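You operate a simulated robot arm through the tools that you are given. There is no shell and no other tool. Be economical: measure what you need, move in short steps, check, and stop when the job is done.

You are at the controls of a simulated robot arm. One attempt, no reset.

Task
Fit the lot 2 gear on the spindle and roll-test it.
Fine: then clear the screen with the yellow tester button and switch the tester off.

The check looks at the end state, three seconds after you hand in, the way a careful person would. Anything else that was tipped, shoved, dropped, spilled or broken makes it a failure.

Robot
A 6-joint arm with a two-finger parallel gripper, fixed in place. Base frame: the origin is at the foot of the arm, x ahead of it, y to its left, z up; the work surface is at about z = 0.003. Readings come in m, rad, newtons and seconds.
With the tool pointing down near the work surface it reaches from about 0.12 to 0.5 m from the base axis. Its first joint turns from -1.257 to 1.257 rad. Payload 0.65 kg.
The TCP is the grasp point between the finger pads, 0.025 m short of the fingertips. In the tool frame z runs along the fingers and y along their closing line. Largest opening 0.076 m; finger width 0.018, thickness 0.01; the body of the gripper, 0.036 by 0.078 m, starts 0.045 m behind the TCP.
Orientation is told as [roll, pitch, yaw] about the base's x, y, z axes, in that order, counted from this pose: with the fingers straight down and closing along the base's y, the tool's x points along the base's -x, its y along +y and its z along -z.

Tools
- The arm moves only by the tool jog_arm. Its argument "motion" is a list of rows, each an object (a shift or turn left out is 0, a gripper value left out holds the last) with "delta_pos": the shift along the base's x, y, z in units of 300 mm (1.0 is 300 mm), a list of three; "turn": the turn, a rotation vector about the base's x, y, z in units of 180 degrees (1.0 is 180 degrees), a list of three; "fingers": the closure, from 0 (fully open) to 1 (shut). In form: [{"delta_pos": [x, y, z], "turn": [ax, ay, az], "fingers": fingers}, ...]. A call has 1 to 8 rows; each row is the pose to reach, as a shift and turn from the pose commanded when the call began. A call with a number of a shift or a turn outside -1 to 1 is refused whole. Rows are played at 5 a second. More than 0.05 m and 0.15 rad between two rows, or a gripper value outside its range, and nothing of the call is played. A pose out of reach is approached as far as the arm can. The call stops where the force on the tool passes 90 N (or 10 N more than at its start, if that is more) or the arm is blocked; 0.2 s more then pass. The fingers move at their own pace (about 0.108 m/s each) and stop on an object; they squeeze with about 36 N. The grip force told is the motor's: it shows also when the fingers shut on nothing. Time passes only in rows, and 0.2 s behind the last, so rows that repeat a pose let the fingers close. It gives the time, the measured TCP pose, the force on the tool (base axes), the opening and the grip force at its end, in the units of the frame above (readings bear some noise), with the torque about the TCP (base axes, N m) and any sound that the robot's microphone picked up.
- Cameras (640 x 400 px; columns grow to the right, rows downward): "scene" is fixed at [0.0876, 0.3104, 0.4301]; the picture's right is [-0.35, -0.94, 0.00], its down [-0.29, 0.11, -0.95] and it looks along [0.89, -0.33, -0.31] (base axes); focal length 214 px, centre (320, 200). "wrist" rides on the gripper at [0.058, 0.011, -0.081] in the tool frame; the picture's right is [-0.18, 0.98, 0.00], its down [-0.75, -0.14, -0.64] and it looks along [-0.63, -0.12, 0.77] (tool axes); focal length 243 px, centre (320, 200). There is no depth. A picture from a camera that has moved, and an enlarged one, comes with that camera's place and axes in the base frame and with its lens.
- grab_frame(camera): a new picture of that camera. It takes no simulated time.
- inspect(camera, box): a new picture of the part [left, top, right, bottom] of that camera's present view, enlarged. It takes no simulated time.
- job_done(): hands the job in; it is judged then, once.

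Work in short steps. Places have to be worked out from the pictures, the camera data and where the tool is seen: move nearer, look again, correct. Check each grasp and each placing, and mend what went wrong. You have 120 turns and 76 pictures in all, those below and enlarged ones among them. Open the gripper and draw the arm clear of the work before you hand the job in, unless the task says otherwise; then end with one line.

The tools are called after "Call:" by a JSON object that holds its "method" and its "body". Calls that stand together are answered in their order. jog_arm: Moves the arm, as the interface text tells. Its arguments: {"type":"object","properties":{"motion":{"type":"array"}},"required":["motion"]} The other tools are called the same way: grab_frame (camera) takes a picture; inspect (camera, box) takes an enlarged picture of a part of a camera's view; job_done () hands the job in.

At the start:

```text
clock: 0.0
tcp_pos: [0.2185, 0.2092, 0.365]
tool_rot: [0.0, 0.0, 0.0]
wrist_force: [-0.1, 0.0, -0.3]
wrist_torque: [0.0, 0.01, -0.01]
gripper_width: 0.0761
grasp_force: 0.0
```

scene: 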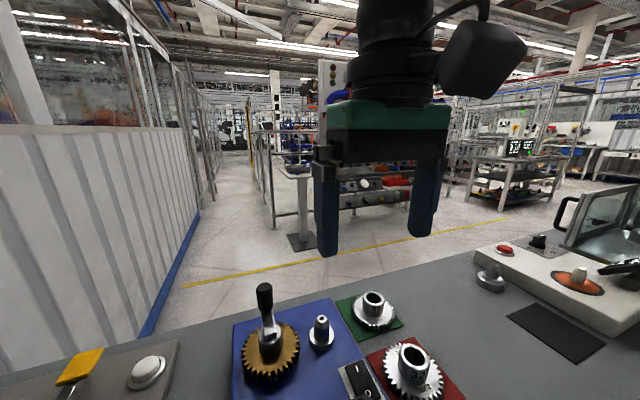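
wrist: 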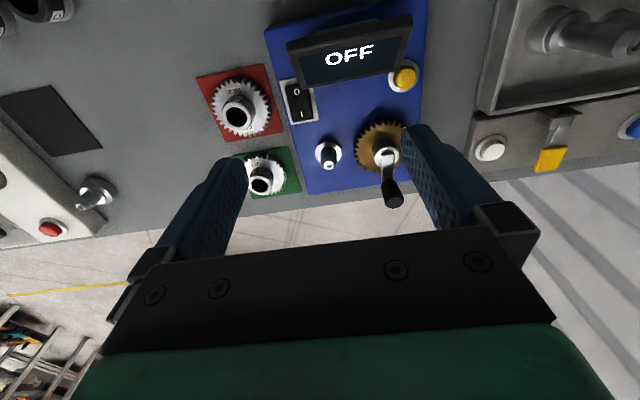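

I'll start by enlarging the tester area in both views to identify the gears, the switch and the buttons.

Call:
{"method": "inspect", "body": {"camera": "wrist", "box": [180, 0, 440, 220]}}

Call:
{"method": "inspect", "body": {"camera": "scene", "box": [200, 260, 480, 400]}}

```text
1.82 times, centred on (310, 110) of wrist
camera zoom: at [0.1594, 0.2203, 0.4474], right [0.18, 0.98, 0.0], down [0.75, -0.14, 0.64], along [0.63, -0.12, -0.77], focal length 441 px, centre (338, 364)
```

zoom: 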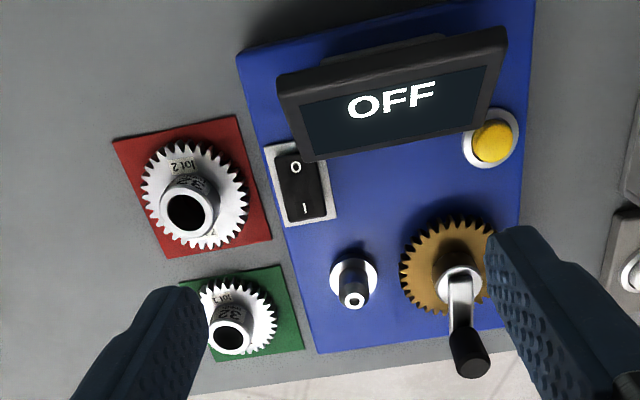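

```text
2.29 times, centred on (340, 330) of scene
camera zoom: at [0.0876, 0.3104, 0.4301], right [-0.35, -0.94, 0.0], down [-0.29, 0.11, -0.95], along [0.89, -0.33, -0.31], focal length 490 px, centre (274, -97)
```

zoom: 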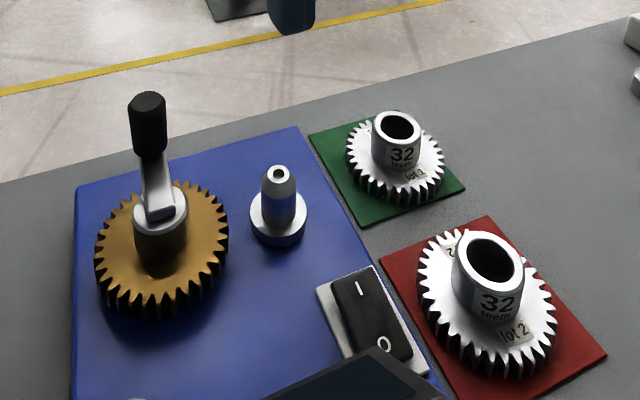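

Lot 2 is the gear on the red mat, at roughly (0.28, 0.055). I'll move the wrist camera closer to it for a better measurement.

Call:
{"method": "jog_arm", "body": {"motion": [{"delta_pos": [0, -0.1, -0.11]}, {"delta_pos": [0, -0.2, -0.22]}, {"delta_pos": [0, -0.3, -0.33]}, {"delta_pos": [0, -0.4, -0.44]}, {"delta_pos": [0, -0.5, -0.5]}, {"delta_pos": [0, -0.5, -0.5]}]}}

Call:
{"method": "grab_frame", "body": {"camera": "wrist"}}

Call:
{"method": "grab_frame", "body": {"camera": "scene"}}

```text
clock: 1.4
tcp_pos: [0.2167, 0.0553, 0.2159]
tool_rot: [-0.002, -0.001, -0.001]
wrist_force: [0.4, 0.2, 0.0]
wrist_torque: [-0.02, 0.01, -0.03]
gripper_width: 0.0757
grasp_force: 0.2
```

```text
71 pictures are left
camera wrist: at [0.1576, 0.0673, 0.2973], right [0.18, 0.98, 0.0], down [0.75, -0.14, 0.64], along [0.63, -0.12, -0.77], focal length 243 px, centre (320, 200)
```

wrist: 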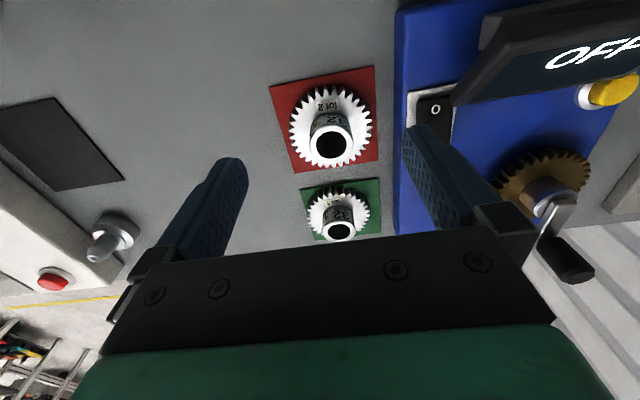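

```text
70 pictures are left
```

scene: 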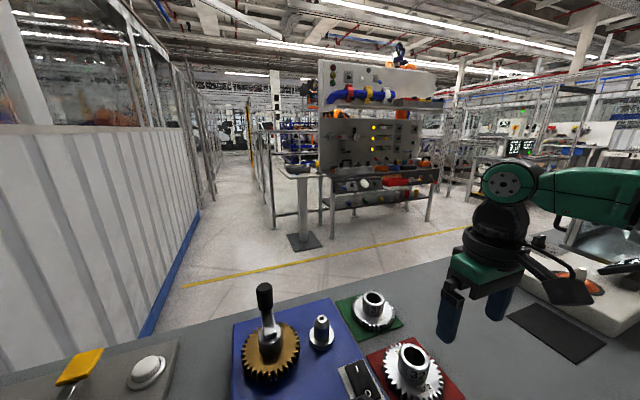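

The lot 2 hub is at about (0.283, 0.059), about 0.05 wide, with its top near z = 0.047. I'll move above it and check.

Call:
{"method": "jog_arm", "body": {"motion": [{"delta_pos": [0.11, 0.005, -0.1]}, {"delta_pos": [0.221, 0.011, -0.2]}, {"delta_pos": [0.221, 0.011, -0.32]}, {"delta_pos": [0.221, 0.011, -0.32]}]}}

Call:
{"method": "grab_frame", "body": {"camera": "wrist"}}

Call:
{"method": "inspect", "body": {"camera": "scene", "box": [220, 220, 500, 400]}}

```text
clock: 2.4
tcp_pos: [0.2844, 0.0645, 0.1178]
tool_rot: [0.0, 0.002, 0.001]
wrist_force: [0.1, -0.4, -0.1]
wrist_torque: [0.01, 0.02, 0.0]
gripper_width: 0.0758
grasp_force: 0.2
```

```text
69 pictures are left
camera wrist: at [0.2253, 0.0744, 0.2004], right [0.18, 0.98, 0.0], down [0.75, -0.14, 0.64], along [0.63, -0.12, -0.77], focal length 243 px, centre (320, 200)
```

wrist: 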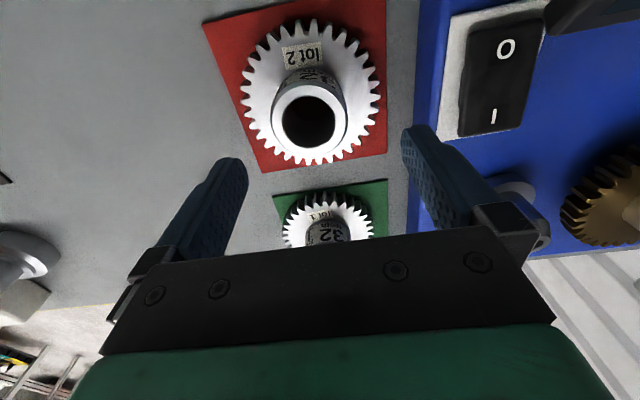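

```text
2.22 times, centred on (360, 310) of scene
camera zoom: at [0.0876, 0.3104, 0.4301], right [-0.35, -0.94, 0.0], down [-0.29, 0.11, -0.95], along [0.89, -0.33, -0.31], focal length 477 px, centre (231, -44)
```

zoom: 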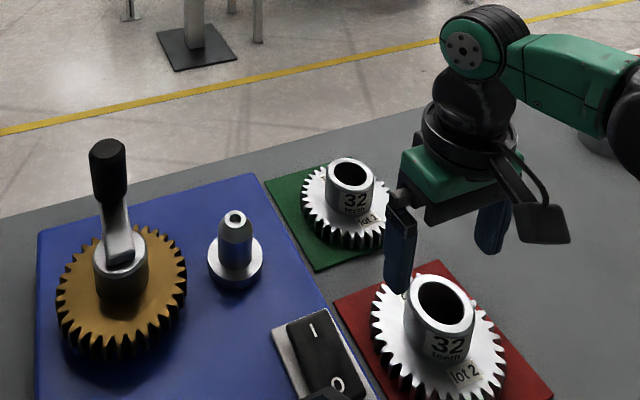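

The hub is about 6–7 mm toward −y of the tool. I'll correct that, lower to just above the hub and look again.

Call:
{"method": "jog_arm", "body": {"motion": [{"delta_pos": [0, -0.022, -0.05]}, {"delta_pos": [0, -0.022, -0.11]}, {"delta_pos": [0, -0.022, -0.11]}]}}

Call:
{"method": "grab_frame", "body": {"camera": "wrist"}}

Call:
{"method": "inspect", "body": {"camera": "scene", "box": [340, 260, 480, 400]}}

```text
clock: 3.2
tcp_pos: [0.2851, 0.0551, 0.0863]
tool_rot: [0.001, 0.0, 0.001]
wrist_force: [-0.1, -0.3, 0.1]
wrist_torque: [0.02, 0.0, -0.03]
gripper_width: 0.0761
grasp_force: 0.1
```

```text
67 pictures are left
camera wrist: at [0.2262, 0.0669, 0.1679], right [0.18, 0.98, 0.0], down [0.75, -0.14, 0.64], along [0.63, -0.12, -0.77], focal length 243 px, centre (320, 200)
```

wrist: 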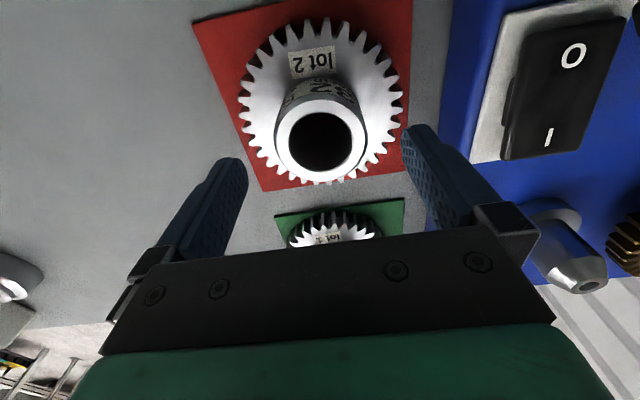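

```text
2.86 times, centred on (410, 330) of scene
camera zoom: at [0.0876, 0.3104, 0.4301], right [-0.35, -0.94, 0.0], down [-0.29, 0.11, -0.95], along [0.89, -0.33, -0.31], focal length 613 px, centre (63, -171)
```

zoom: 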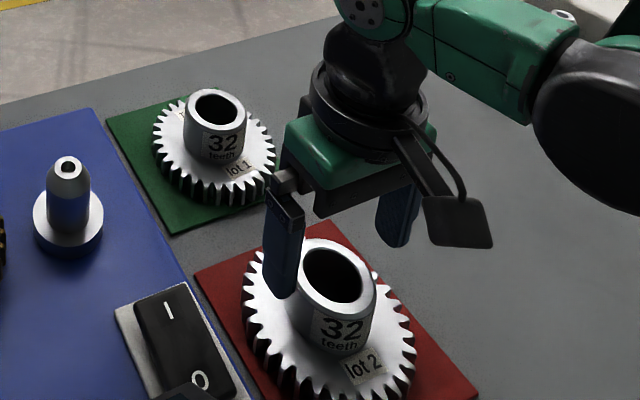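

The hub is centred under the tool, at about (0.285, 0.056) with its top near 0.05. I'll lower to TCP z ≈ 0.05 and close.

Call:
{"method": "jog_arm", "body": {"motion": [{"delta_pos": [0, 0, -0.06]}, {"delta_pos": [0, 0, -0.117]}, {"delta_pos": [0, 0, -0.117]}, {"delta_pos": [0, 0, -0.117], "fingers": 1}, {"delta_pos": [0, 0, -0.117], "fingers": 1}, {"delta_pos": [0, 0, -0.117], "fingers": 1}]}}

Call:
{"method": "inspect", "body": {"camera": "scene", "box": [340, 260, 480, 400]}}

```text
clock: 4.6
tcp_pos: [0.2833, 0.0543, 0.052]
tool_rot: [-0.001, 0.001, 0.0]
wrist_force: [-0.1, -0.7, 0.1]
wrist_torque: [-0.02, 0.02, 0.03]
gripper_width: 0.0495
grasp_force: 35.9
```

```text
2.86 times, centred on (410, 330) of scene
camera zoom: at [0.0876, 0.3104, 0.4301], right [-0.35, -0.94, 0.0], down [-0.29, 0.11, -0.95], along [0.89, -0.33, -0.31], focal length 613 px, centre (63, -171)
```

zoom: 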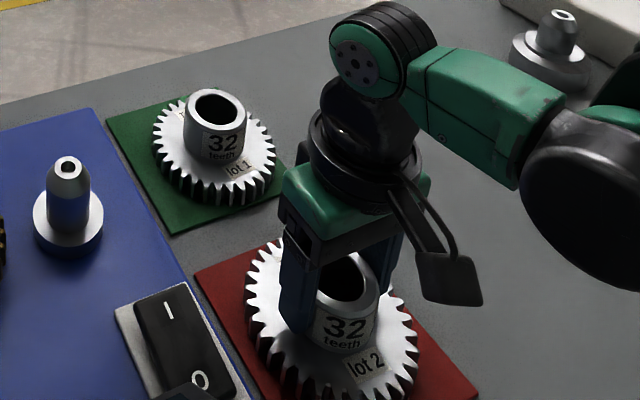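

The hub is gripped at 0.0495. I'll lift straight up.

Call:
{"method": "jog_arm", "body": {"motion": [{"delta_pos": [0, 0, 0.06], "fingers": 1}, {"delta_pos": [0, 0, 0.2], "fingers": 1}, {"delta_pos": [0, 0, 0.34], "fingers": 1}, {"delta_pos": [0, 0, 0.45], "fingers": 1}, {"delta_pos": [0, 0, 0.45], "fingers": 1}]}}

Call:
{"method": "grab_frame", "body": {"camera": "wrist"}}

Call:
{"method": "inspect", "body": {"camera": "scene", "box": [220, 220, 500, 400]}}

```text
clock: 5.8
tcp_pos: [0.2846, 0.0553, 0.1846]
tool_rot: [0.0, 0.0, 0.0]
wrist_force: [0.5, -0.4, -4.9]
wrist_torque: [0.02, 0.03, 0.03]
gripper_width: 0.0494
grasp_force: 35.8
```

```text
64 pictures are left
camera wrist: at [0.2263, 0.0655, 0.2672], right [0.18, 0.98, 0.0], down [0.75, -0.14, 0.64], along [0.63, -0.12, -0.77], focal length 243 px, centre (320, 200)
```

wrist: 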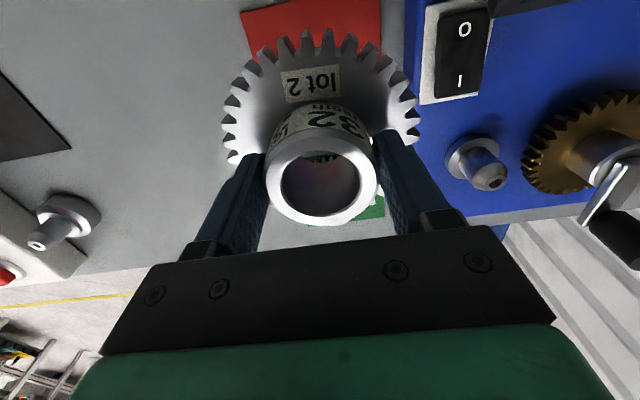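

```text
2.22 times, centred on (360, 310) of scene
camera zoom: at [0.0876, 0.3104, 0.4301], right [-0.35, -0.94, 0.0], down [-0.29, 0.11, -0.95], along [0.89, -0.33, -0.31], focal length 477 px, centre (231, -44)
```

zoom: 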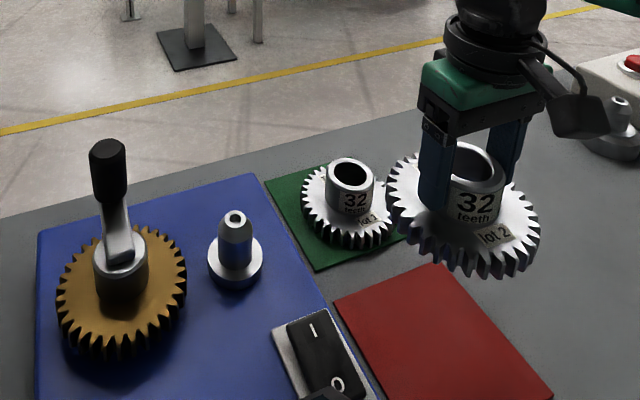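

The gear is held, and triangulation puts the spindle top at about (0.380, 0.194, 0.09). I'll carry the gear over to a position above it.

Call:
{"method": "jog_arm", "body": {"motion": [{"delta_pos": [0.063, 0.092, 0.01]}, {"delta_pos": [0.126, 0.184, 0.02]}, {"delta_pos": [0.189, 0.276, 0.02]}, {"delta_pos": [0.252, 0.368, 0.02]}, {"delta_pos": [0.315, 0.46, 0.02]}, {"delta_pos": [0.315, 0.46, 0.02]}]}}

Call:
{"method": "grab_frame", "body": {"camera": "wrist"}}

Call:
{"method": "inspect", "body": {"camera": "scene", "box": [220, 220, 430, 400]}}

```text
clock: 7.2
tcp_pos: [0.3794, 0.1947, 0.1937]
tool_rot: [0.001, 0.0, 0.001]
wrist_force: [0.2, 0.3, -4.9]
wrist_torque: [0.03, 0.0, 0.01]
gripper_width: 0.0496
grasp_force: 36.4
```

```text
62 pictures are left
camera wrist: at [0.3202, 0.2053, 0.2754], right [0.18, 0.98, 0.0], down [0.75, -0.14, 0.64], along [0.63, -0.12, -0.77], focal length 243 px, centre (320, 200)
```

wrist: 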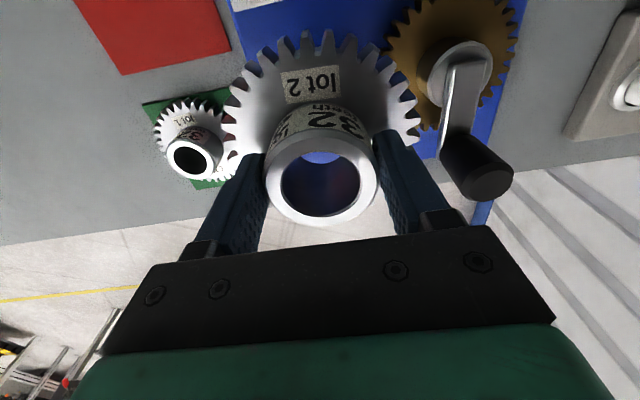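

```text
2.22 times, centred on (325, 310) of scene
camera zoom: at [0.0876, 0.3104, 0.4301], right [-0.35, -0.94, 0.0], down [-0.29, 0.11, -0.95], along [0.89, -0.33, -0.31], focal length 477 px, centre (309, -44)
```

zoom: 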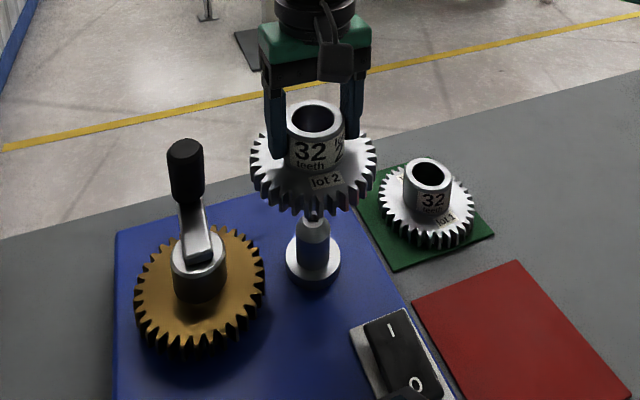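

The scene view shows the gear about 4–5 mm off the spindle, too far in +x and −y. I'll correct that, lower partway and check again.

Call:
{"method": "jog_arm", "body": {"motion": [{"delta_pos": [-0.015, 0.0165, -0.05]}, {"delta_pos": [-0.015, 0.0165, -0.11]}, {"delta_pos": [-0.015, 0.0165, -0.11]}]}}

Call:
{"method": "inspect", "body": {"camera": "wrist", "box": [210, 80, 430, 240]}}

Call:
{"method": "inspect", "body": {"camera": "scene", "box": [270, 250, 370, 360]}}

```text
clock: 8.0
tcp_pos: [0.3756, 0.1989, 0.1602]
tool_rot: [0.0, -0.001, -0.001]
wrist_force: [0.2, 0.6, -5.1]
wrist_torque: [0.02, 0.03, 0.01]
gripper_width: 0.0498
grasp_force: 35.9
```

```text
2.50 times, centred on (320, 160) of wrist
camera zoom: at [0.3166, 0.2099, 0.2415], right [0.18, 0.98, 0.0], down [0.75, -0.14, 0.64], along [0.63, -0.12, -0.77], focal length 606 px, centre (320, 300)
```

zoom: 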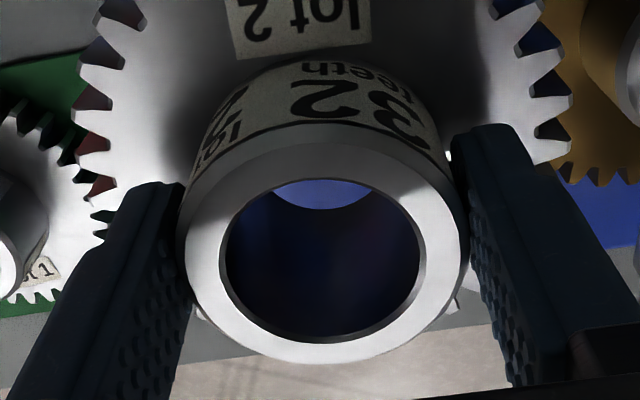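

```text
3.64 times, centred on (320, 305) of scene
camera zoom: at [0.0876, 0.3104, 0.4301], right [-0.35, -0.94, 0.0], down [-0.29, 0.11, -0.95], along [0.89, -0.33, -0.31], focal length 780 px, centre (320, -182)
```

zoom: 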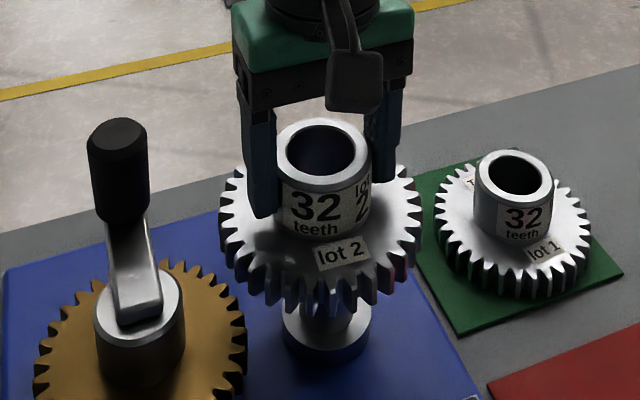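

The gear is nearly over the spindle. I'll shift y by about −2 mm and lower until the spindle tip should enter the bore, watching the forces.

Call:
{"method": "jog_arm", "body": {"motion": [{"delta_pos": [0, -0.006, -0.03]}, {"delta_pos": [0, -0.006, -0.06]}, {"delta_pos": [0, -0.006, -0.08]}, {"delta_pos": [0, -0.006, -0.08]}]}}

Call:
{"method": "inspect", "body": {"camera": "wrist", "box": [210, 80, 430, 240]}}

Call:
{"method": "inspect", "body": {"camera": "scene", "box": [270, 250, 370, 360]}}

```text
clock: 9.0
tcp_pos: [0.3746, 0.1973, 0.1343]
tool_rot: [-0.002, -0.001, -0.003]
wrist_force: [4.3, -4.8, 0.4]
wrist_torque: [-0.27, -0.3, -0.03]
gripper_width: 0.0496
grasp_force: 35.9
```

```text
2.50 times, centred on (320, 160) of wrist
camera zoom: at [0.3156, 0.2089, 0.2167], right [0.19, 0.98, 0.0], down [0.75, -0.14, 0.64], along [0.63, -0.12, -0.77], focal length 606 px, centre (320, 300)
```

zoom: 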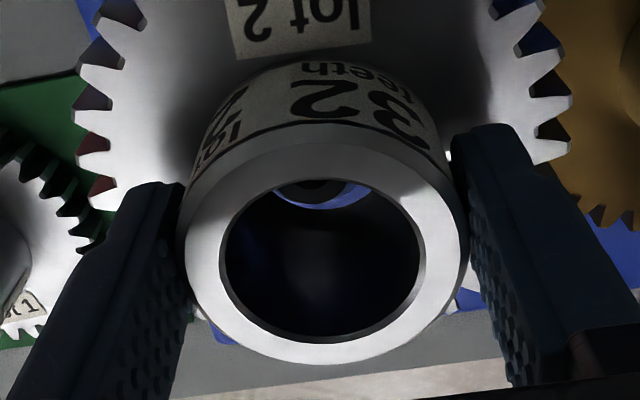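

```text
3.64 times, centred on (320, 305) of scene
camera zoom: at [0.0876, 0.3104, 0.4301], right [-0.35, -0.94, 0.0], down [-0.29, 0.11, -0.95], along [0.89, -0.33, -0.31], focal length 780 px, centre (320, -182)
```

zoom: 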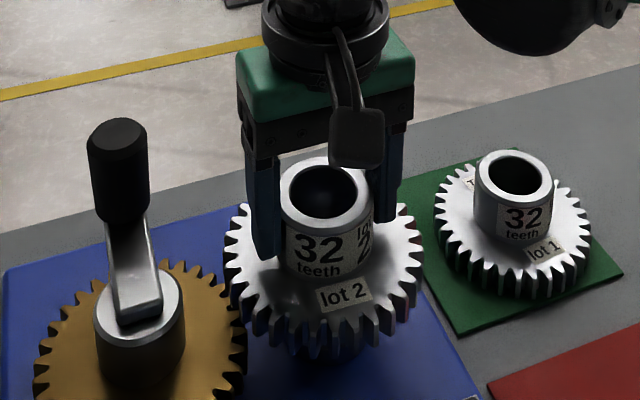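

Contact at about 6 N pushes the tool toward +x and −y, and the wrist view also shows the spindle tip off toward −y in the bore. I'll shift by (+3, −3) mm and continue down gently.

Call:
{"method": "jog_arm", "body": {"motion": [{"delta_pos": [0.005, -0.005, 0.01]}, {"delta_pos": [0.01, -0.01, 0.01]}, {"delta_pos": [0.01, -0.01, -0.01]}, {"delta_pos": [0.01, -0.01, -0.02]}, {"delta_pos": [0.01, -0.01, -0.02]}]}}

Call:
{"method": "inspect", "body": {"camera": "wrist", "box": [210, 80, 430, 240]}}

```text
clock: 10.2
tcp_pos: [0.3766, 0.1946, 0.129]
tool_rot: [-0.002, -0.001, -0.001]
wrist_force: [-0.6, -0.9, -4.3]
wrist_torque: [-0.01, 0.02, 0.0]
gripper_width: 0.0495
grasp_force: 36.2
```

```text
2.50 times, centred on (320, 160) of wrist
camera zoom: at [0.319, 0.2052, 0.2106], right [0.18, 0.98, 0.0], down [0.75, -0.14, 0.64], along [0.63, -0.12, -0.77], focal length 606 px, centre (320, 300)
```

zoom: 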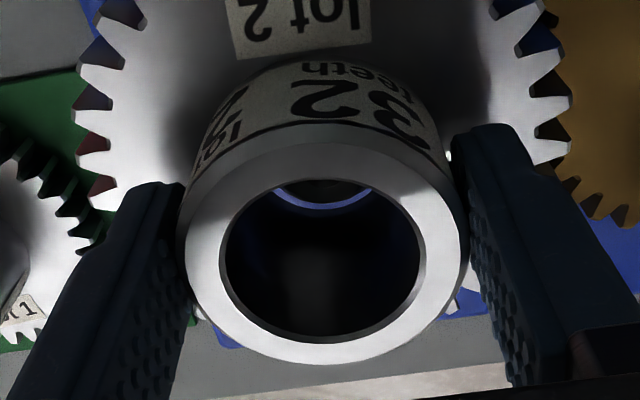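

The spindle is now concentric in the bore and the force is nearly zero. I'll continue down in small steps.

Call:
{"method": "jog_arm", "body": {"motion": [{"delta_pos": [0, 0, -0.02]}, {"delta_pos": [0, 0, -0.04]}, {"delta_pos": [0, 0, -0.06]}, {"delta_pos": [0, 0, -0.06]}]}}

Call:
{"method": "inspect", "body": {"camera": "scene", "box": [230, 260, 370, 390]}}

Call:
{"method": "grab_frame", "body": {"camera": "wrist"}}

```text
clock: 11.2
tcp_pos: [0.3775, 0.1956, 0.1115]
tool_rot: [0.001, 0.0, 0.0]
wrist_force: [0.2, -0.2, -4.5]
wrist_torque: [0.03, 0.01, -0.01]
gripper_width: 0.0496
grasp_force: 36.0
```

```text
3.08 times, centred on (300, 325) of scene
camera zoom: at [0.0876, 0.3104, 0.4301], right [-0.35, -0.94, 0.0], down [-0.29, 0.11, -0.95], along [0.89, -0.33, -0.31], focal length 660 px, centre (382, -185)
```

zoom: 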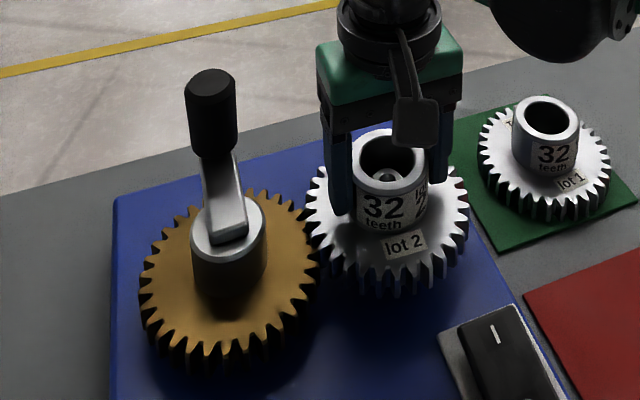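

```text
54 pictures are left
camera wrist: at [0.3184, 0.2059, 0.1929], right [0.18, 0.98, 0.0], down [0.75, -0.14, 0.64], along [0.63, -0.12, -0.77], focal length 243 px, centre (320, 200)
```

wrist: 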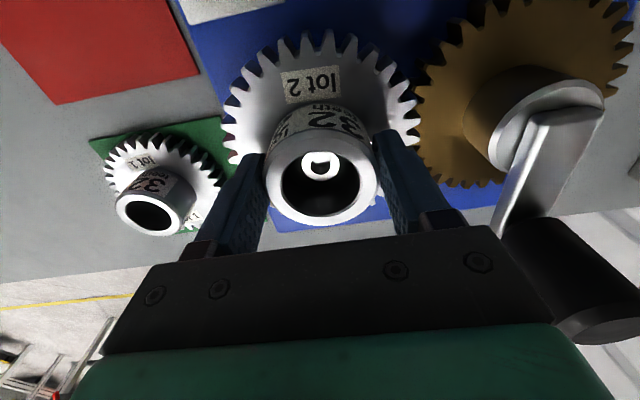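

The spindle is inside the bore. Before meshing I'll look closely at the tooth phase at the contact point.

Call:
{"method": "inspect", "body": {"camera": "wrist", "box": [360, 40, 480, 160]}}

Call:
{"method": "inspect", "body": {"camera": "scene", "box": [270, 295, 340, 365]}}

```text
3.33 times, centred on (420, 100) of wrist
camera zoom: at [0.3184, 0.2059, 0.1929], right [0.18, 0.98, 0.0], down [0.75, -0.14, 0.64], along [0.63, -0.12, -0.77], focal length 809 px, centre (-13, 533)
```

zoom: 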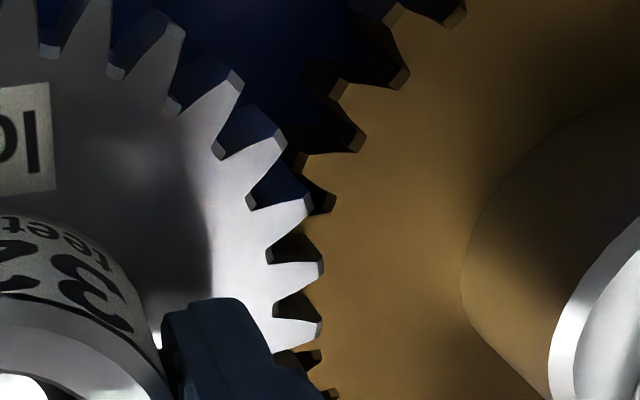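

```text
5.71 times, centred on (305, 330) of scene
camera zoom: at [0.0876, 0.3104, 0.4301], right [-0.35, -0.94, 0.0], down [-0.29, 0.11, -0.95], along [0.89, -0.33, -0.31], focal length 1226 px, centre (406, -543)
```

zoom: 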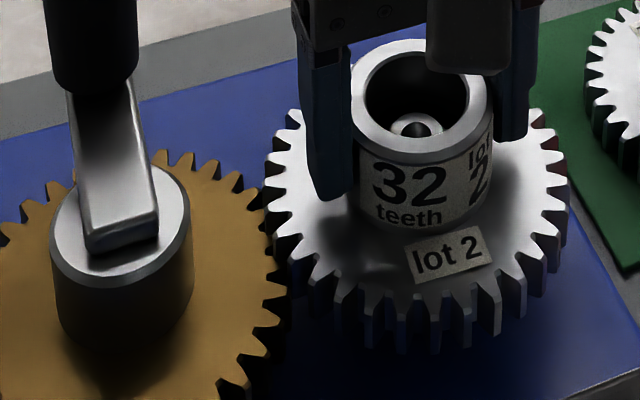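

The phase can't be judged exactly from here, so I'll lower in small steps and feel for tooth contact.

Call:
{"method": "jog_arm", "body": {"motion": [{"delta_pos": [0, 0, -0.015]}, {"delta_pos": [0, 0, -0.03]}, {"delta_pos": [0, 0, -0.03]}]}}

Call:
{"method": "inspect", "body": {"camera": "scene", "box": [270, 295, 340, 365]}}

```text
clock: 12.0
tcp_pos: [0.3763, 0.1944, 0.1021]
tool_rot: [0.0, 0.001, 0.0]
wrist_force: [-1.1, -0.1, -4.7]
wrist_torque: [0.0, 0.0, -0.01]
gripper_width: 0.0495
grasp_force: 36.3
```

```text
5.71 times, centred on (305, 330) of scene
camera zoom: at [0.0876, 0.3104, 0.4301], right [-0.35, -0.94, 0.0], down [-0.29, 0.11, -0.95], along [0.89, -0.33, -0.31], focal length 1226 px, centre (406, -543)
```

zoom: 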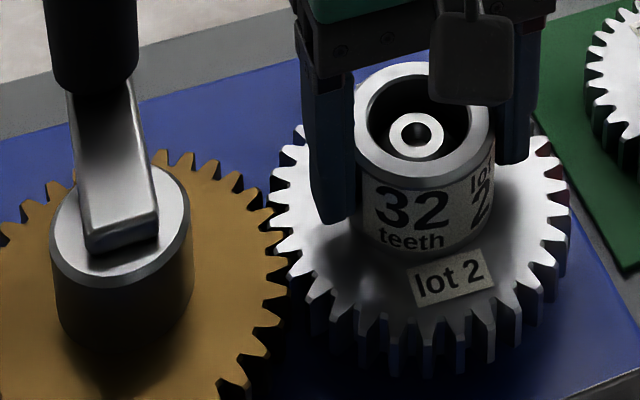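

Still no contact. Continuing down in small steps.

Call:
{"method": "jog_arm", "body": {"motion": [{"delta_pos": [0, 0, -0.01]}, {"delta_pos": [0, 0, -0.02]}, {"delta_pos": [0, 0, -0.02]}]}}

Call:
{"method": "inspect", "body": {"camera": "wrist", "box": [360, 40, 480, 160]}}

```text
clock: 12.8
tcp_pos: [0.3775, 0.1942, 0.095]
tool_rot: [0.003, -0.003, 0.0]
wrist_force: [2.1, 9.5, 22.4]
wrist_torque: [-0.06, -0.16, 0.08]
gripper_width: 0.0494
grasp_force: 35.9
```

```text
3.33 times, centred on (420, 100) of wrist
camera zoom: at [0.3182, 0.2045, 0.1776], right [0.18, 0.98, 0.0], down [0.75, -0.14, 0.64], along [0.63, -0.12, -0.77], focal length 809 px, centre (-13, 533)
```

zoom: 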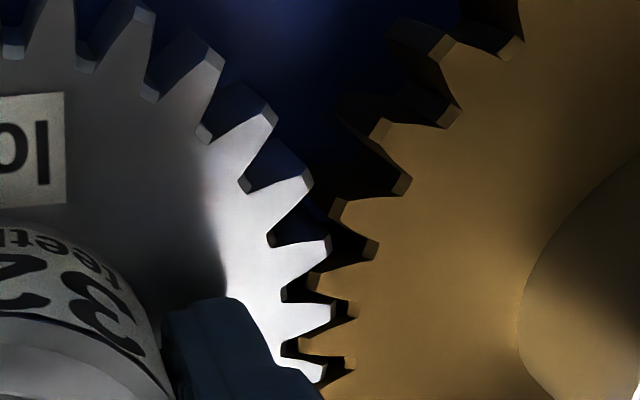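

I feel about 27 N upward at TCP z 0.095, which could be the gear seating on the collar or tooth contact. I'll check from the scene camera.

Call:
{"method": "inspect", "body": {"camera": "scene", "box": [260, 300, 345, 375]}}

Call:
{"method": "grab_frame", "body": {"camera": "wrist"}}

```text
5.33 times, centred on (302, 338) of scene
camera zoom: at [0.0875, 0.3104, 0.4302], right [-0.35, -0.94, 0.0], down [-0.29, 0.11, -0.95], along [0.89, -0.33, -0.31], focal length 1144 px, centre (413, -533)
```

zoom: 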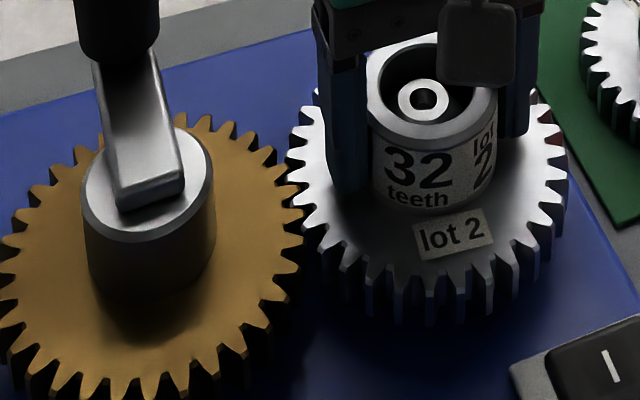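

```text
48 pictures are left
camera wrist: at [0.3182, 0.2045, 0.1776], right [0.18, 0.98, 0.0], down [0.75, -0.14, 0.64], along [0.63, -0.12, -0.77], focal length 243 px, centre (320, 200)
```

wrist: 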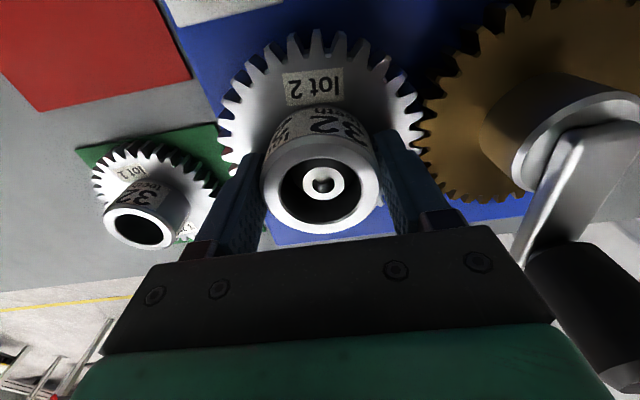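

It's unclear whether the gear is seated; the white face still looks a few mm above the gold one. I'll nudge +2 mm in y to relieve the side force and apply a small yaw while pressing lightly.

Call:
{"method": "jog_arm", "body": {"motion": [{"delta_pos": [0.0, 0.004, 0.008]}, {"delta_pos": [0.0, 0.004, 0.0], "turn": [0, 0, 0.01]}, {"delta_pos": [0.0, 0.004, -0.005], "turn": [0, 0, 0.018]}, {"delta_pos": [0.0, 0.004, -0.005], "turn": [0, 0, 0.018]}]}}

```text
clock: 13.8
tcp_pos: [0.3786, 0.1945, 0.0956]
tool_rot: [0.0, 0.001, 0.056]
wrist_force: [-4.5, -7.1, 22.4]
wrist_torque: [0.14, 0.24, 0.01]
gripper_width: 0.0494
grasp_force: 36.2
```

The stop stays at the same z after +3.2° of yaw. I'll try the opposite phase to tell seating from tooth contact.

Call:
{"method": "jog_arm", "body": {"motion": [{"delta_pos": [0.0, -0.002, 0.01], "turn": [0, 0, -0.005]}, {"delta_pos": [0.0, -0.002, 0.01], "turn": [0, 0, -0.02]}, {"delta_pos": [0.0, -0.002, 0.0], "turn": [0, 0, -0.034]}, {"delta_pos": [0.0, -0.002, -0.003], "turn": [0, 0, -0.034]}, {"delta_pos": [0.0, -0.002, -0.003], "turn": [0, 0, -0.034]}]}}

Call:
{"method": "inspect", "body": {"camera": "scene", "box": [260, 300, 345, 375]}}

Call:
{"method": "inspect", "body": {"camera": "wrist", "box": [360, 40, 480, 160]}}

```text
clock: 15.0
tcp_pos: [0.3764, 0.1956, 0.0944]
tool_rot: [0.002, 0.001, -0.051]
wrist_force: [-0.5, 8.3, 23.2]
wrist_torque: [-0.12, -0.01, 0.05]
gripper_width: 0.0493
grasp_force: 36.0
```

```text
5.33 times, centred on (302, 338) of scene
camera zoom: at [0.0875, 0.3104, 0.4302], right [-0.35, -0.94, 0.0], down [-0.29, 0.11, -0.95], along [0.89, -0.33, -0.31], focal length 1144 px, centre (413, -533)
```

zoom: 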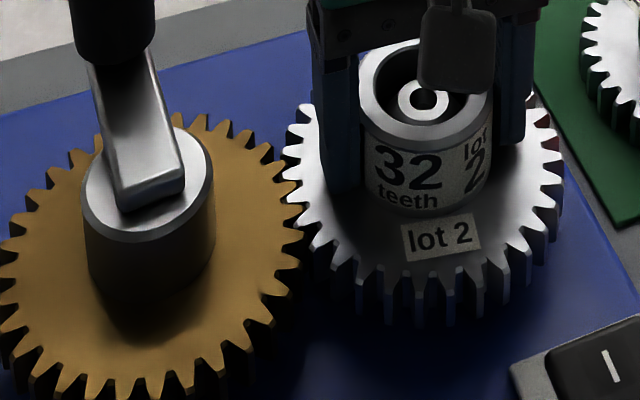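

```text
3.33 times, centred on (420, 100) of wrist
camera zoom: at [0.3194, 0.2092, 0.1762], right [0.23, 0.97, 0.0], down [0.74, -0.18, 0.64], along [0.63, -0.15, -0.77], focal length 809 px, centre (-13, 533)
```

zoom: 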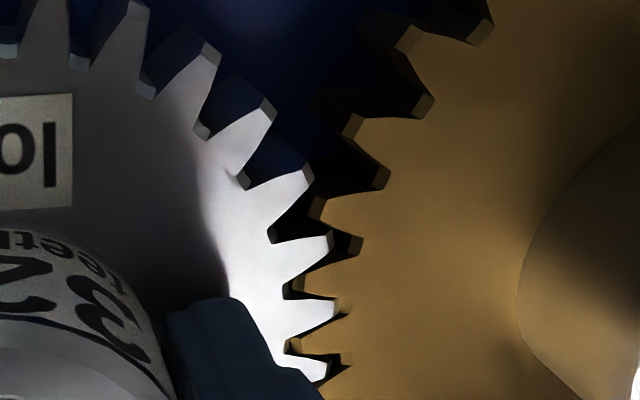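

The gold gear and crank turned slightly along with my yaw, and the stop z is the same at every yaw. So the teeth are engaged and the gear appears seated on the collar; I'll release and check.

Call:
{"method": "jog_arm", "body": {"motion": [{"delta_pos": [0, 0, 0.008]}, {"delta_pos": [0, 0, 0.008], "fingers": 0}, {"delta_pos": [0, 0, 0.008], "fingers": 0}, {"delta_pos": [0, 0, 0.008], "fingers": 0}]}}

Call:
{"method": "jog_arm", "body": {"motion": [{"delta_pos": [0, 0, 0.1], "fingers": 0}, {"delta_pos": [0, 0, 0.2], "fingers": 0}, {"delta_pos": [-0.1, -0.1, 0.3], "fingers": 0}, {"delta_pos": [-0.2, -0.2, 0.35], "turn": [0, 0, 0.016]}, {"delta_pos": [-0.2, -0.2, 0.35], "turn": [0, 0, 0.016]}]}}

Call:
{"method": "inspect", "body": {"camera": "scene", "box": [240, 260, 380, 390]}}

Call:
{"method": "grab_frame", "body": {"camera": "wrist"}}

```text
clock: 16.0
tcp_pos: [0.3771, 0.1938, 0.0949]
tool_rot: [-0.001, 0.0, -0.05]
wrist_force: [0.2, -0.2, -0.1]
wrist_torque: [0.0, 0.02, -0.01]
gripper_width: 0.0757
grasp_force: 0.0
```

```text
refused: row 3 steps farther than a row can; nothing moved
```

```text
3.08 times, centred on (310, 325) of scene
camera zoom: at [0.0876, 0.3104, 0.4301], right [-0.35, -0.94, 0.0], down [-0.29, 0.11, -0.95], along [0.89, -0.33, -0.31], focal length 660 px, centre (351, -185)
```

zoom: 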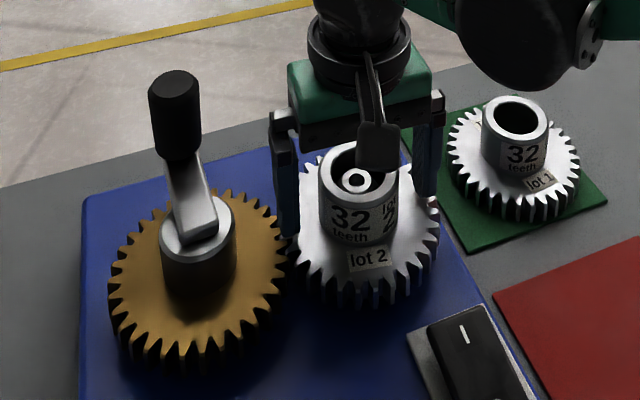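

```text
44 pictures are left
camera wrist: at [0.3194, 0.2082, 0.1786], right [0.23, 0.97, 0.0], down [0.74, -0.18, 0.64], along [0.63, -0.15, -0.77], focal length 243 px, centre (320, 200)
```

wrist: 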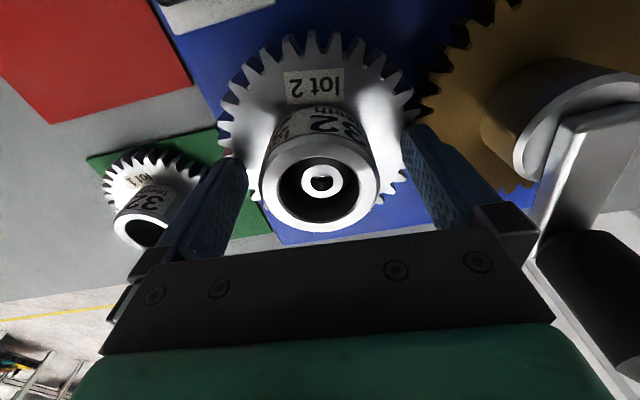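

Released. I'll retreat up and toward the switch in smaller rows to see the whole assembly.

Call:
{"method": "jog_arm", "body": {"motion": [{"delta_pos": [0, 0, 0.1], "fingers": 0}, {"delta_pos": [0, 0, 0.25], "fingers": 0}, {"delta_pos": [-0.08, -0.08, 0.35], "fingers": 0}, {"delta_pos": [-0.16, -0.16, 0.4], "turn": [0, 0, 0.016]}, {"delta_pos": [-0.24, -0.22, 0.4], "turn": [0, 0, 0.016]}, {"delta_pos": [-0.34, -0.22, 0.4], "turn": [0, 0, 0.016]}, {"delta_pos": [-0.34, -0.22, 0.4], "turn": [0, 0, 0.016]}]}}

Call:
{"method": "inspect", "body": {"camera": "scene", "box": [230, 280, 350, 400]}}

Call:
{"method": "grab_frame", "body": {"camera": "wrist"}}

```text
clock: 17.6
tcp_pos: [0.2774, 0.1263, 0.2185]
tool_rot: [0.0, 0.001, -0.001]
wrist_force: [-0.1, -0.6, -0.9]
wrist_torque: [-0.01, -0.01, 0.01]
gripper_width: 0.0759
grasp_force: 0.1
```

```text
3.33 times, centred on (290, 340) of scene
camera zoom: at [0.0876, 0.3104, 0.4301], right [-0.35, -0.94, 0.0], down [-0.29, 0.11, -0.95], along [0.89, -0.33, -0.31], focal length 715 px, centre (420, -267)
```

zoom: 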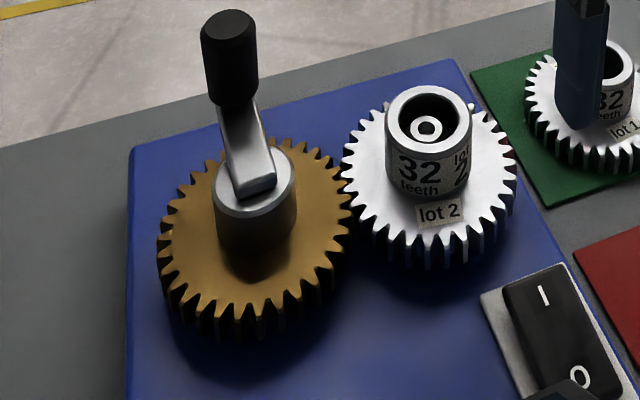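

```text
42 pictures are left
camera wrist: at [0.218, 0.1374, 0.2999], right [0.18, 0.98, 0.0], down [0.75, -0.14, 0.64], along [0.63, -0.12, -0.77], focal length 243 px, centre (320, 200)
```

wrist: 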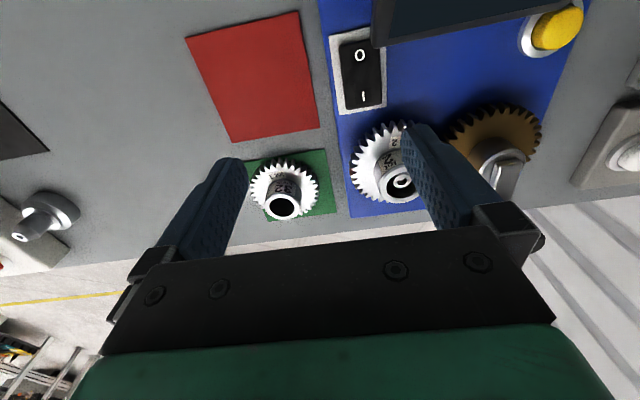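

The gear sits coplanar and meshed with the gold gear. Next is the switch: the "I" end is at about (0.304, 0.165), so I'll close the fingers and hover above it.

Call:
{"method": "jog_arm", "body": {"motion": [{"delta_pos": [0.045, 0.065, -0.1], "fingers": 1}, {"delta_pos": [0.089, 0.129, -0.2], "fingers": 1}, {"delta_pos": [0.089, 0.129, -0.3], "fingers": 1}, {"delta_pos": [0.089, 0.129, -0.38], "fingers": 1}, {"delta_pos": [0.089, 0.129, -0.38], "fingers": 1}]}}

Call:
{"method": "grab_frame", "body": {"camera": "wrist"}}

Call:
{"method": "inspect", "body": {"camera": "scene", "box": [300, 280, 420, 400]}}

```text
clock: 18.8
tcp_pos: [0.3039, 0.1654, 0.1057]
tool_rot: [0.0, -0.001, 0.0]
wrist_force: [-0.1, -0.1, 1.0]
wrist_torque: [0.0, 0.01, 0.0]
gripper_width: 0.0
grasp_force: 23.5
```

```text
41 pictures are left
camera wrist: at [0.2457, 0.1761, 0.187], right [0.18, 0.98, 0.0], down [0.75, -0.14, 0.64], along [0.63, -0.12, -0.77], focal length 243 px, centre (320, 200)
```

wrist: 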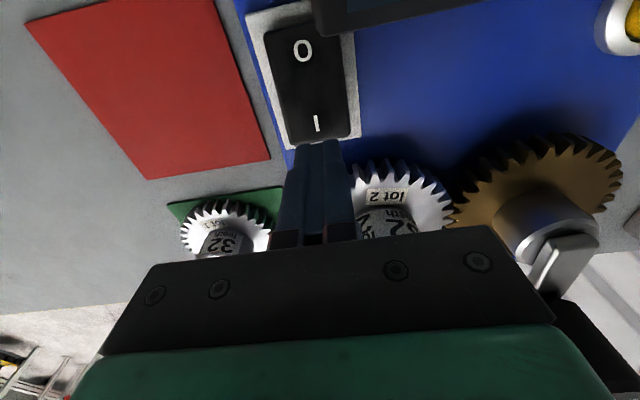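

```text
3.33 times, centred on (360, 340) of scene
camera zoom: at [0.0876, 0.3104, 0.4301], right [-0.35, -0.94, 0.0], down [-0.29, 0.11, -0.95], along [0.89, -0.33, -0.31], focal length 715 px, centre (187, -267)
```

zoom: 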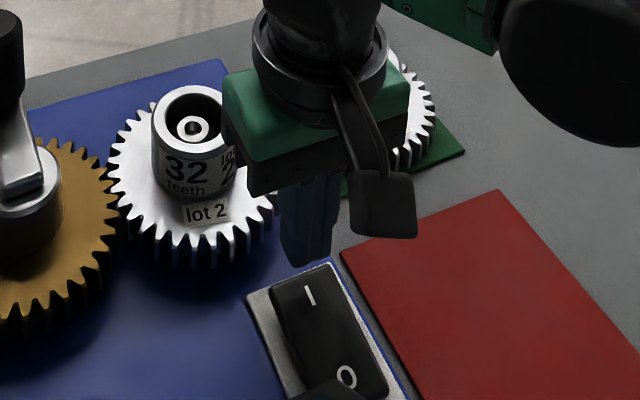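

The fingertip is over the "I" end. I'll lower in small steps toward contact.

Call:
{"method": "jog_arm", "body": {"motion": [{"delta_pos": [0.0, -0.004, -0.05]}, {"delta_pos": [0, -0.004, -0.09]}, {"delta_pos": [0, -0.004, -0.11]}, {"delta_pos": [0, -0.004, -0.12]}, {"delta_pos": [0, -0.004, -0.12]}]}}

Call:
{"method": "inspect", "body": {"camera": "scene", "box": [300, 280, 420, 400]}}

```text
clock: 19.5
tcp_pos: [0.303, 0.1669, 0.0795]
tool_rot: [0.0, 0.002, -0.001]
wrist_force: [-0.7, 0.5, 45.0]
wrist_torque: [0.0, 0.48, 0.11]
gripper_width: 0.0001
grasp_force: 24.0
stopped in row 3: the force on the tool passed its limit at 148 N (the readings are from after the stop); the commanded pose is now the measured one
```

```text
3.33 times, centred on (360, 340) of scene
camera zoom: at [0.0875, 0.3103, 0.4302], right [-0.35, -0.94, 0.0], down [-0.29, 0.11, -0.95], along [0.89, -0.33, -0.31], focal length 715 px, centre (187, -267)
```

zoom: 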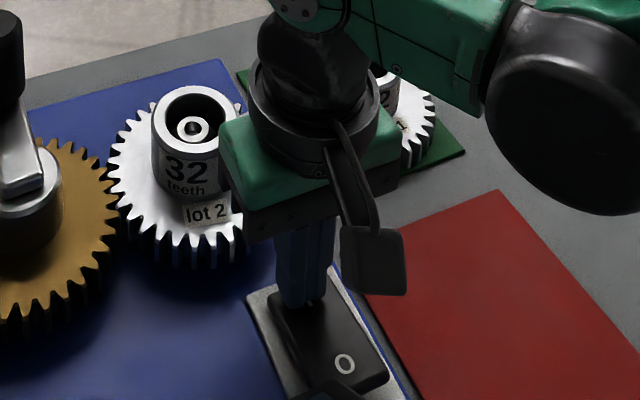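

Contact came at tip z ≈ 0.055 with a force spike, and the rocker looks tipped toward I. I'll lift and check the screen.

Call:
{"method": "jog_arm", "body": {"motion": [{"delta_pos": [0.0, 0, 0.08]}, {"delta_pos": [-0.05, 0.03, 0.2]}, {"delta_pos": [-0.15, 0.08, 0.3]}, {"delta_pos": [-0.25, 0.13, 0.38]}, {"delta_pos": [-0.35, 0.16, 0.45]}, {"delta_pos": [-0.35, 0.16, 0.45]}]}}

Call:
{"method": "grab_frame", "body": {"camera": "wrist"}}

```text
clock: 20.9
tcp_pos: [0.2004, 0.218, 0.2125]
tool_rot: [-0.001, 0.002, 0.0]
wrist_force: [0.6, 0.7, -0.7]
wrist_torque: [-0.01, 0.03, 0.0]
gripper_width: 0.0003
grasp_force: 23.6
```

```text
38 pictures are left
camera wrist: at [0.1411, 0.2283, 0.2942], right [0.18, 0.98, 0.0], down [0.75, -0.14, 0.64], along [0.63, -0.12, -0.77], focal length 243 px, centre (320, 200)
```

wrist: 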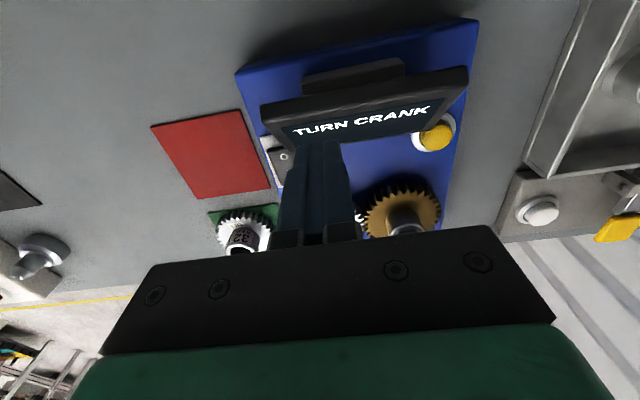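

The tester is on and reads "TURN CRANK". I'll open the fingers and move to measure the crank handle.

Call:
{"method": "jog_arm", "body": {"motion": [{"delta_pos": [0.06, 0.04, 0.1], "fingers": 0}, {"delta_pos": [0.16, 0.09, 0.19], "fingers": 0}, {"delta_pos": [0.26, 0.14, 0.19], "fingers": 0}, {"delta_pos": [0.36, 0.19, 0.19], "fingers": 0}, {"delta_pos": [0.46, 0.24, 0.19], "fingers": 0}, {"delta_pos": [0.46, 0.24, 0.19], "fingers": 0}]}}

Call:
{"method": "grab_frame", "body": {"camera": "wrist"}}

Call:
{"method": "inspect", "body": {"camera": "scene", "box": [220, 270, 350, 400]}}

```text
clock: 22.3
tcp_pos: [0.3268, 0.2807, 0.2619]
tool_rot: [-0.003, 0.001, -0.001]
wrist_force: [-0.3, -0.5, 0.8]
wrist_torque: [0.02, 0.01, 0.0]
gripper_width: 0.0759
grasp_force: 0.1
out of reach, approached as far as the arm can: row 5, 6
```

```text
37 pictures are left
camera wrist: at [0.2686, 0.2913, 0.344], right [0.18, 0.98, 0.0], down [0.75, -0.14, 0.64], along [0.63, -0.12, -0.77], focal length 243 px, centre (320, 200)
```

wrist: 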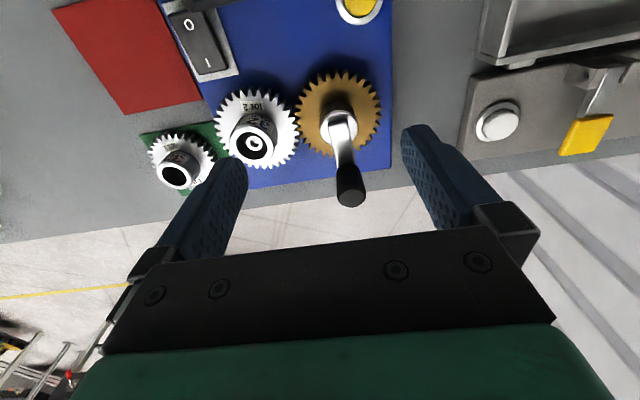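

```text
3.08 times, centred on (285, 335) of scene
camera zoom: at [0.0876, 0.3104, 0.4301], right [-0.35, -0.94, 0.0], down [-0.29, 0.11, -0.95], along [0.89, -0.33, -0.31], focal length 660 px, centre (428, -215)
```

zoom: 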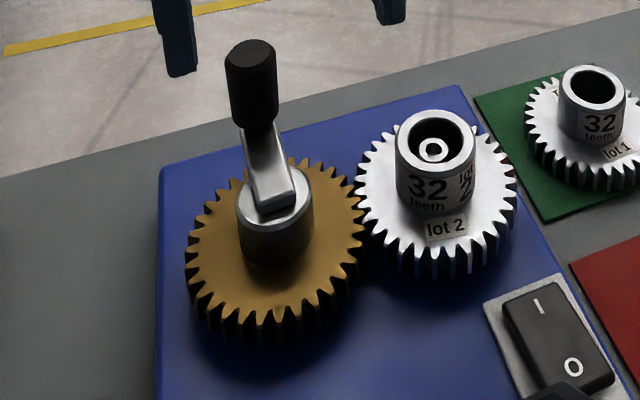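

Handle estimate: centre (0.421, 0.294), z from 0.11 to 0.163, with the crank axis at about (0.376, 0.292) and radius 0.045. The far part of that circle needs extra reach, so I'll yaw the gripper 38° to face it radially and then tilt the fingers outward.

Call:
{"method": "jog_arm", "body": {"motion": [{"delta_pos": [-0.03, -0.03, 0], "turn": [0, 0, 0.042]}, {"delta_pos": [-0.06, -0.06, 0], "turn": [0, 0, 0.084]}, {"delta_pos": [-0.1, -0.1, 0], "turn": [0, 0, 0.126]}, {"delta_pos": [-0.1, -0.1, 0], "turn": [0, 0, 0.168]}, {"delta_pos": [-0.1, -0.1, 0], "turn": [0, 0, 0.211]}, {"delta_pos": [-0.1, -0.1, 0], "turn": [0, 0, 0.211]}]}}

```text
clock: 23.7
tcp_pos: [0.2951, 0.2501, 0.2632]
tool_rot: [-0.001, 0.004, 0.666]
wrist_force: [0.4, 0.4, -0.1]
wrist_torque: [0.0, 0.01, -0.01]
gripper_width: 0.076
grasp_force: 0.0
```

Yaw is set. Next I'll tilt 30° so the fingers point outward.

Call:
{"method": "jog_arm", "body": {"motion": [{"turn": [0.0257, -0.0328, 0]}, {"turn": [0.0513, -0.0657, 0]}, {"turn": [0.077, -0.0985, 0]}, {"turn": [0.1026, -0.1314, 0]}, {"turn": [0.1026, -0.1314, 0]}]}}

Call:
{"method": "grab_frame", "body": {"camera": "wrist"}}

```text
clock: 24.9
tcp_pos: [0.3657, 0.3067, 0.2594]
tool_rot: [-0.001, -0.522, 0.662]
wrist_force: [-0.5, -0.1, -0.6]
wrist_torque: [0.01, 0.03, -0.01]
gripper_width: 0.0762
grasp_force: 0.0
out of reach, approached as far as the arm can: row 1, 2, 3, 4, 5
```

```text
35 pictures are left
camera wrist: at [0.2859, 0.258, 0.3009], right [-0.48, 0.87, 0.09], down [0.35, 0.09, 0.93], along [0.81, 0.48, -0.35], focal length 243 px, centre (320, 200)
```

wrist: 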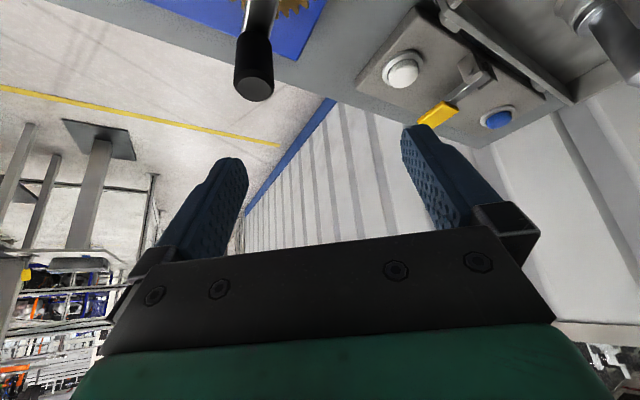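

The arm hit its reach limit while tilting, so the commanded pose is uncertain. I'll make a small downward move to re-reference it.

Call:
{"method": "jog_arm", "body": {"motion": [{"delta_pos": [0, 0, -0.04]}, {"delta_pos": [0, 0, -0.08]}, {"delta_pos": [0, 0, -0.08]}]}}

```text
clock: 25.7
tcp_pos: [0.3643, 0.3049, 0.2589]
tool_rot: [-0.002, -0.521, 0.662]
wrist_force: [0.0, 0.1, -0.4]
wrist_torque: [-0.01, 0.0, -0.01]
gripper_width: 0.0759
grasp_force: 0.0
out of reach, approached as far as the arm can: row 1, 2, 3
```

The arm didn't move, so the commanded pose is probably still the inward one, where a 30° tilt isn't attainable. I'll command outward toward the handle at a safe height.

Call:
{"method": "jog_arm", "body": {"motion": [{"delta_pos": [0.12, 0.04, 0]}, {"delta_pos": [0.24, 0.08, 0]}, {"delta_pos": [0.3, 0.12, 0]}, {"delta_pos": [0.3, 0.12, 0]}]}}

```text
clock: 26.7
tcp_pos: [0.4303, 0.324, 0.2432]
tool_rot: [-0.001, -0.523, 0.664]
wrist_force: [-0.3, 0.6, 0.0]
wrist_torque: [-0.01, -0.01, 0.02]
gripper_width: 0.0761
grasp_force: 0.1
out of reach, approached as far as the arm can: row 2, 3, 4
```

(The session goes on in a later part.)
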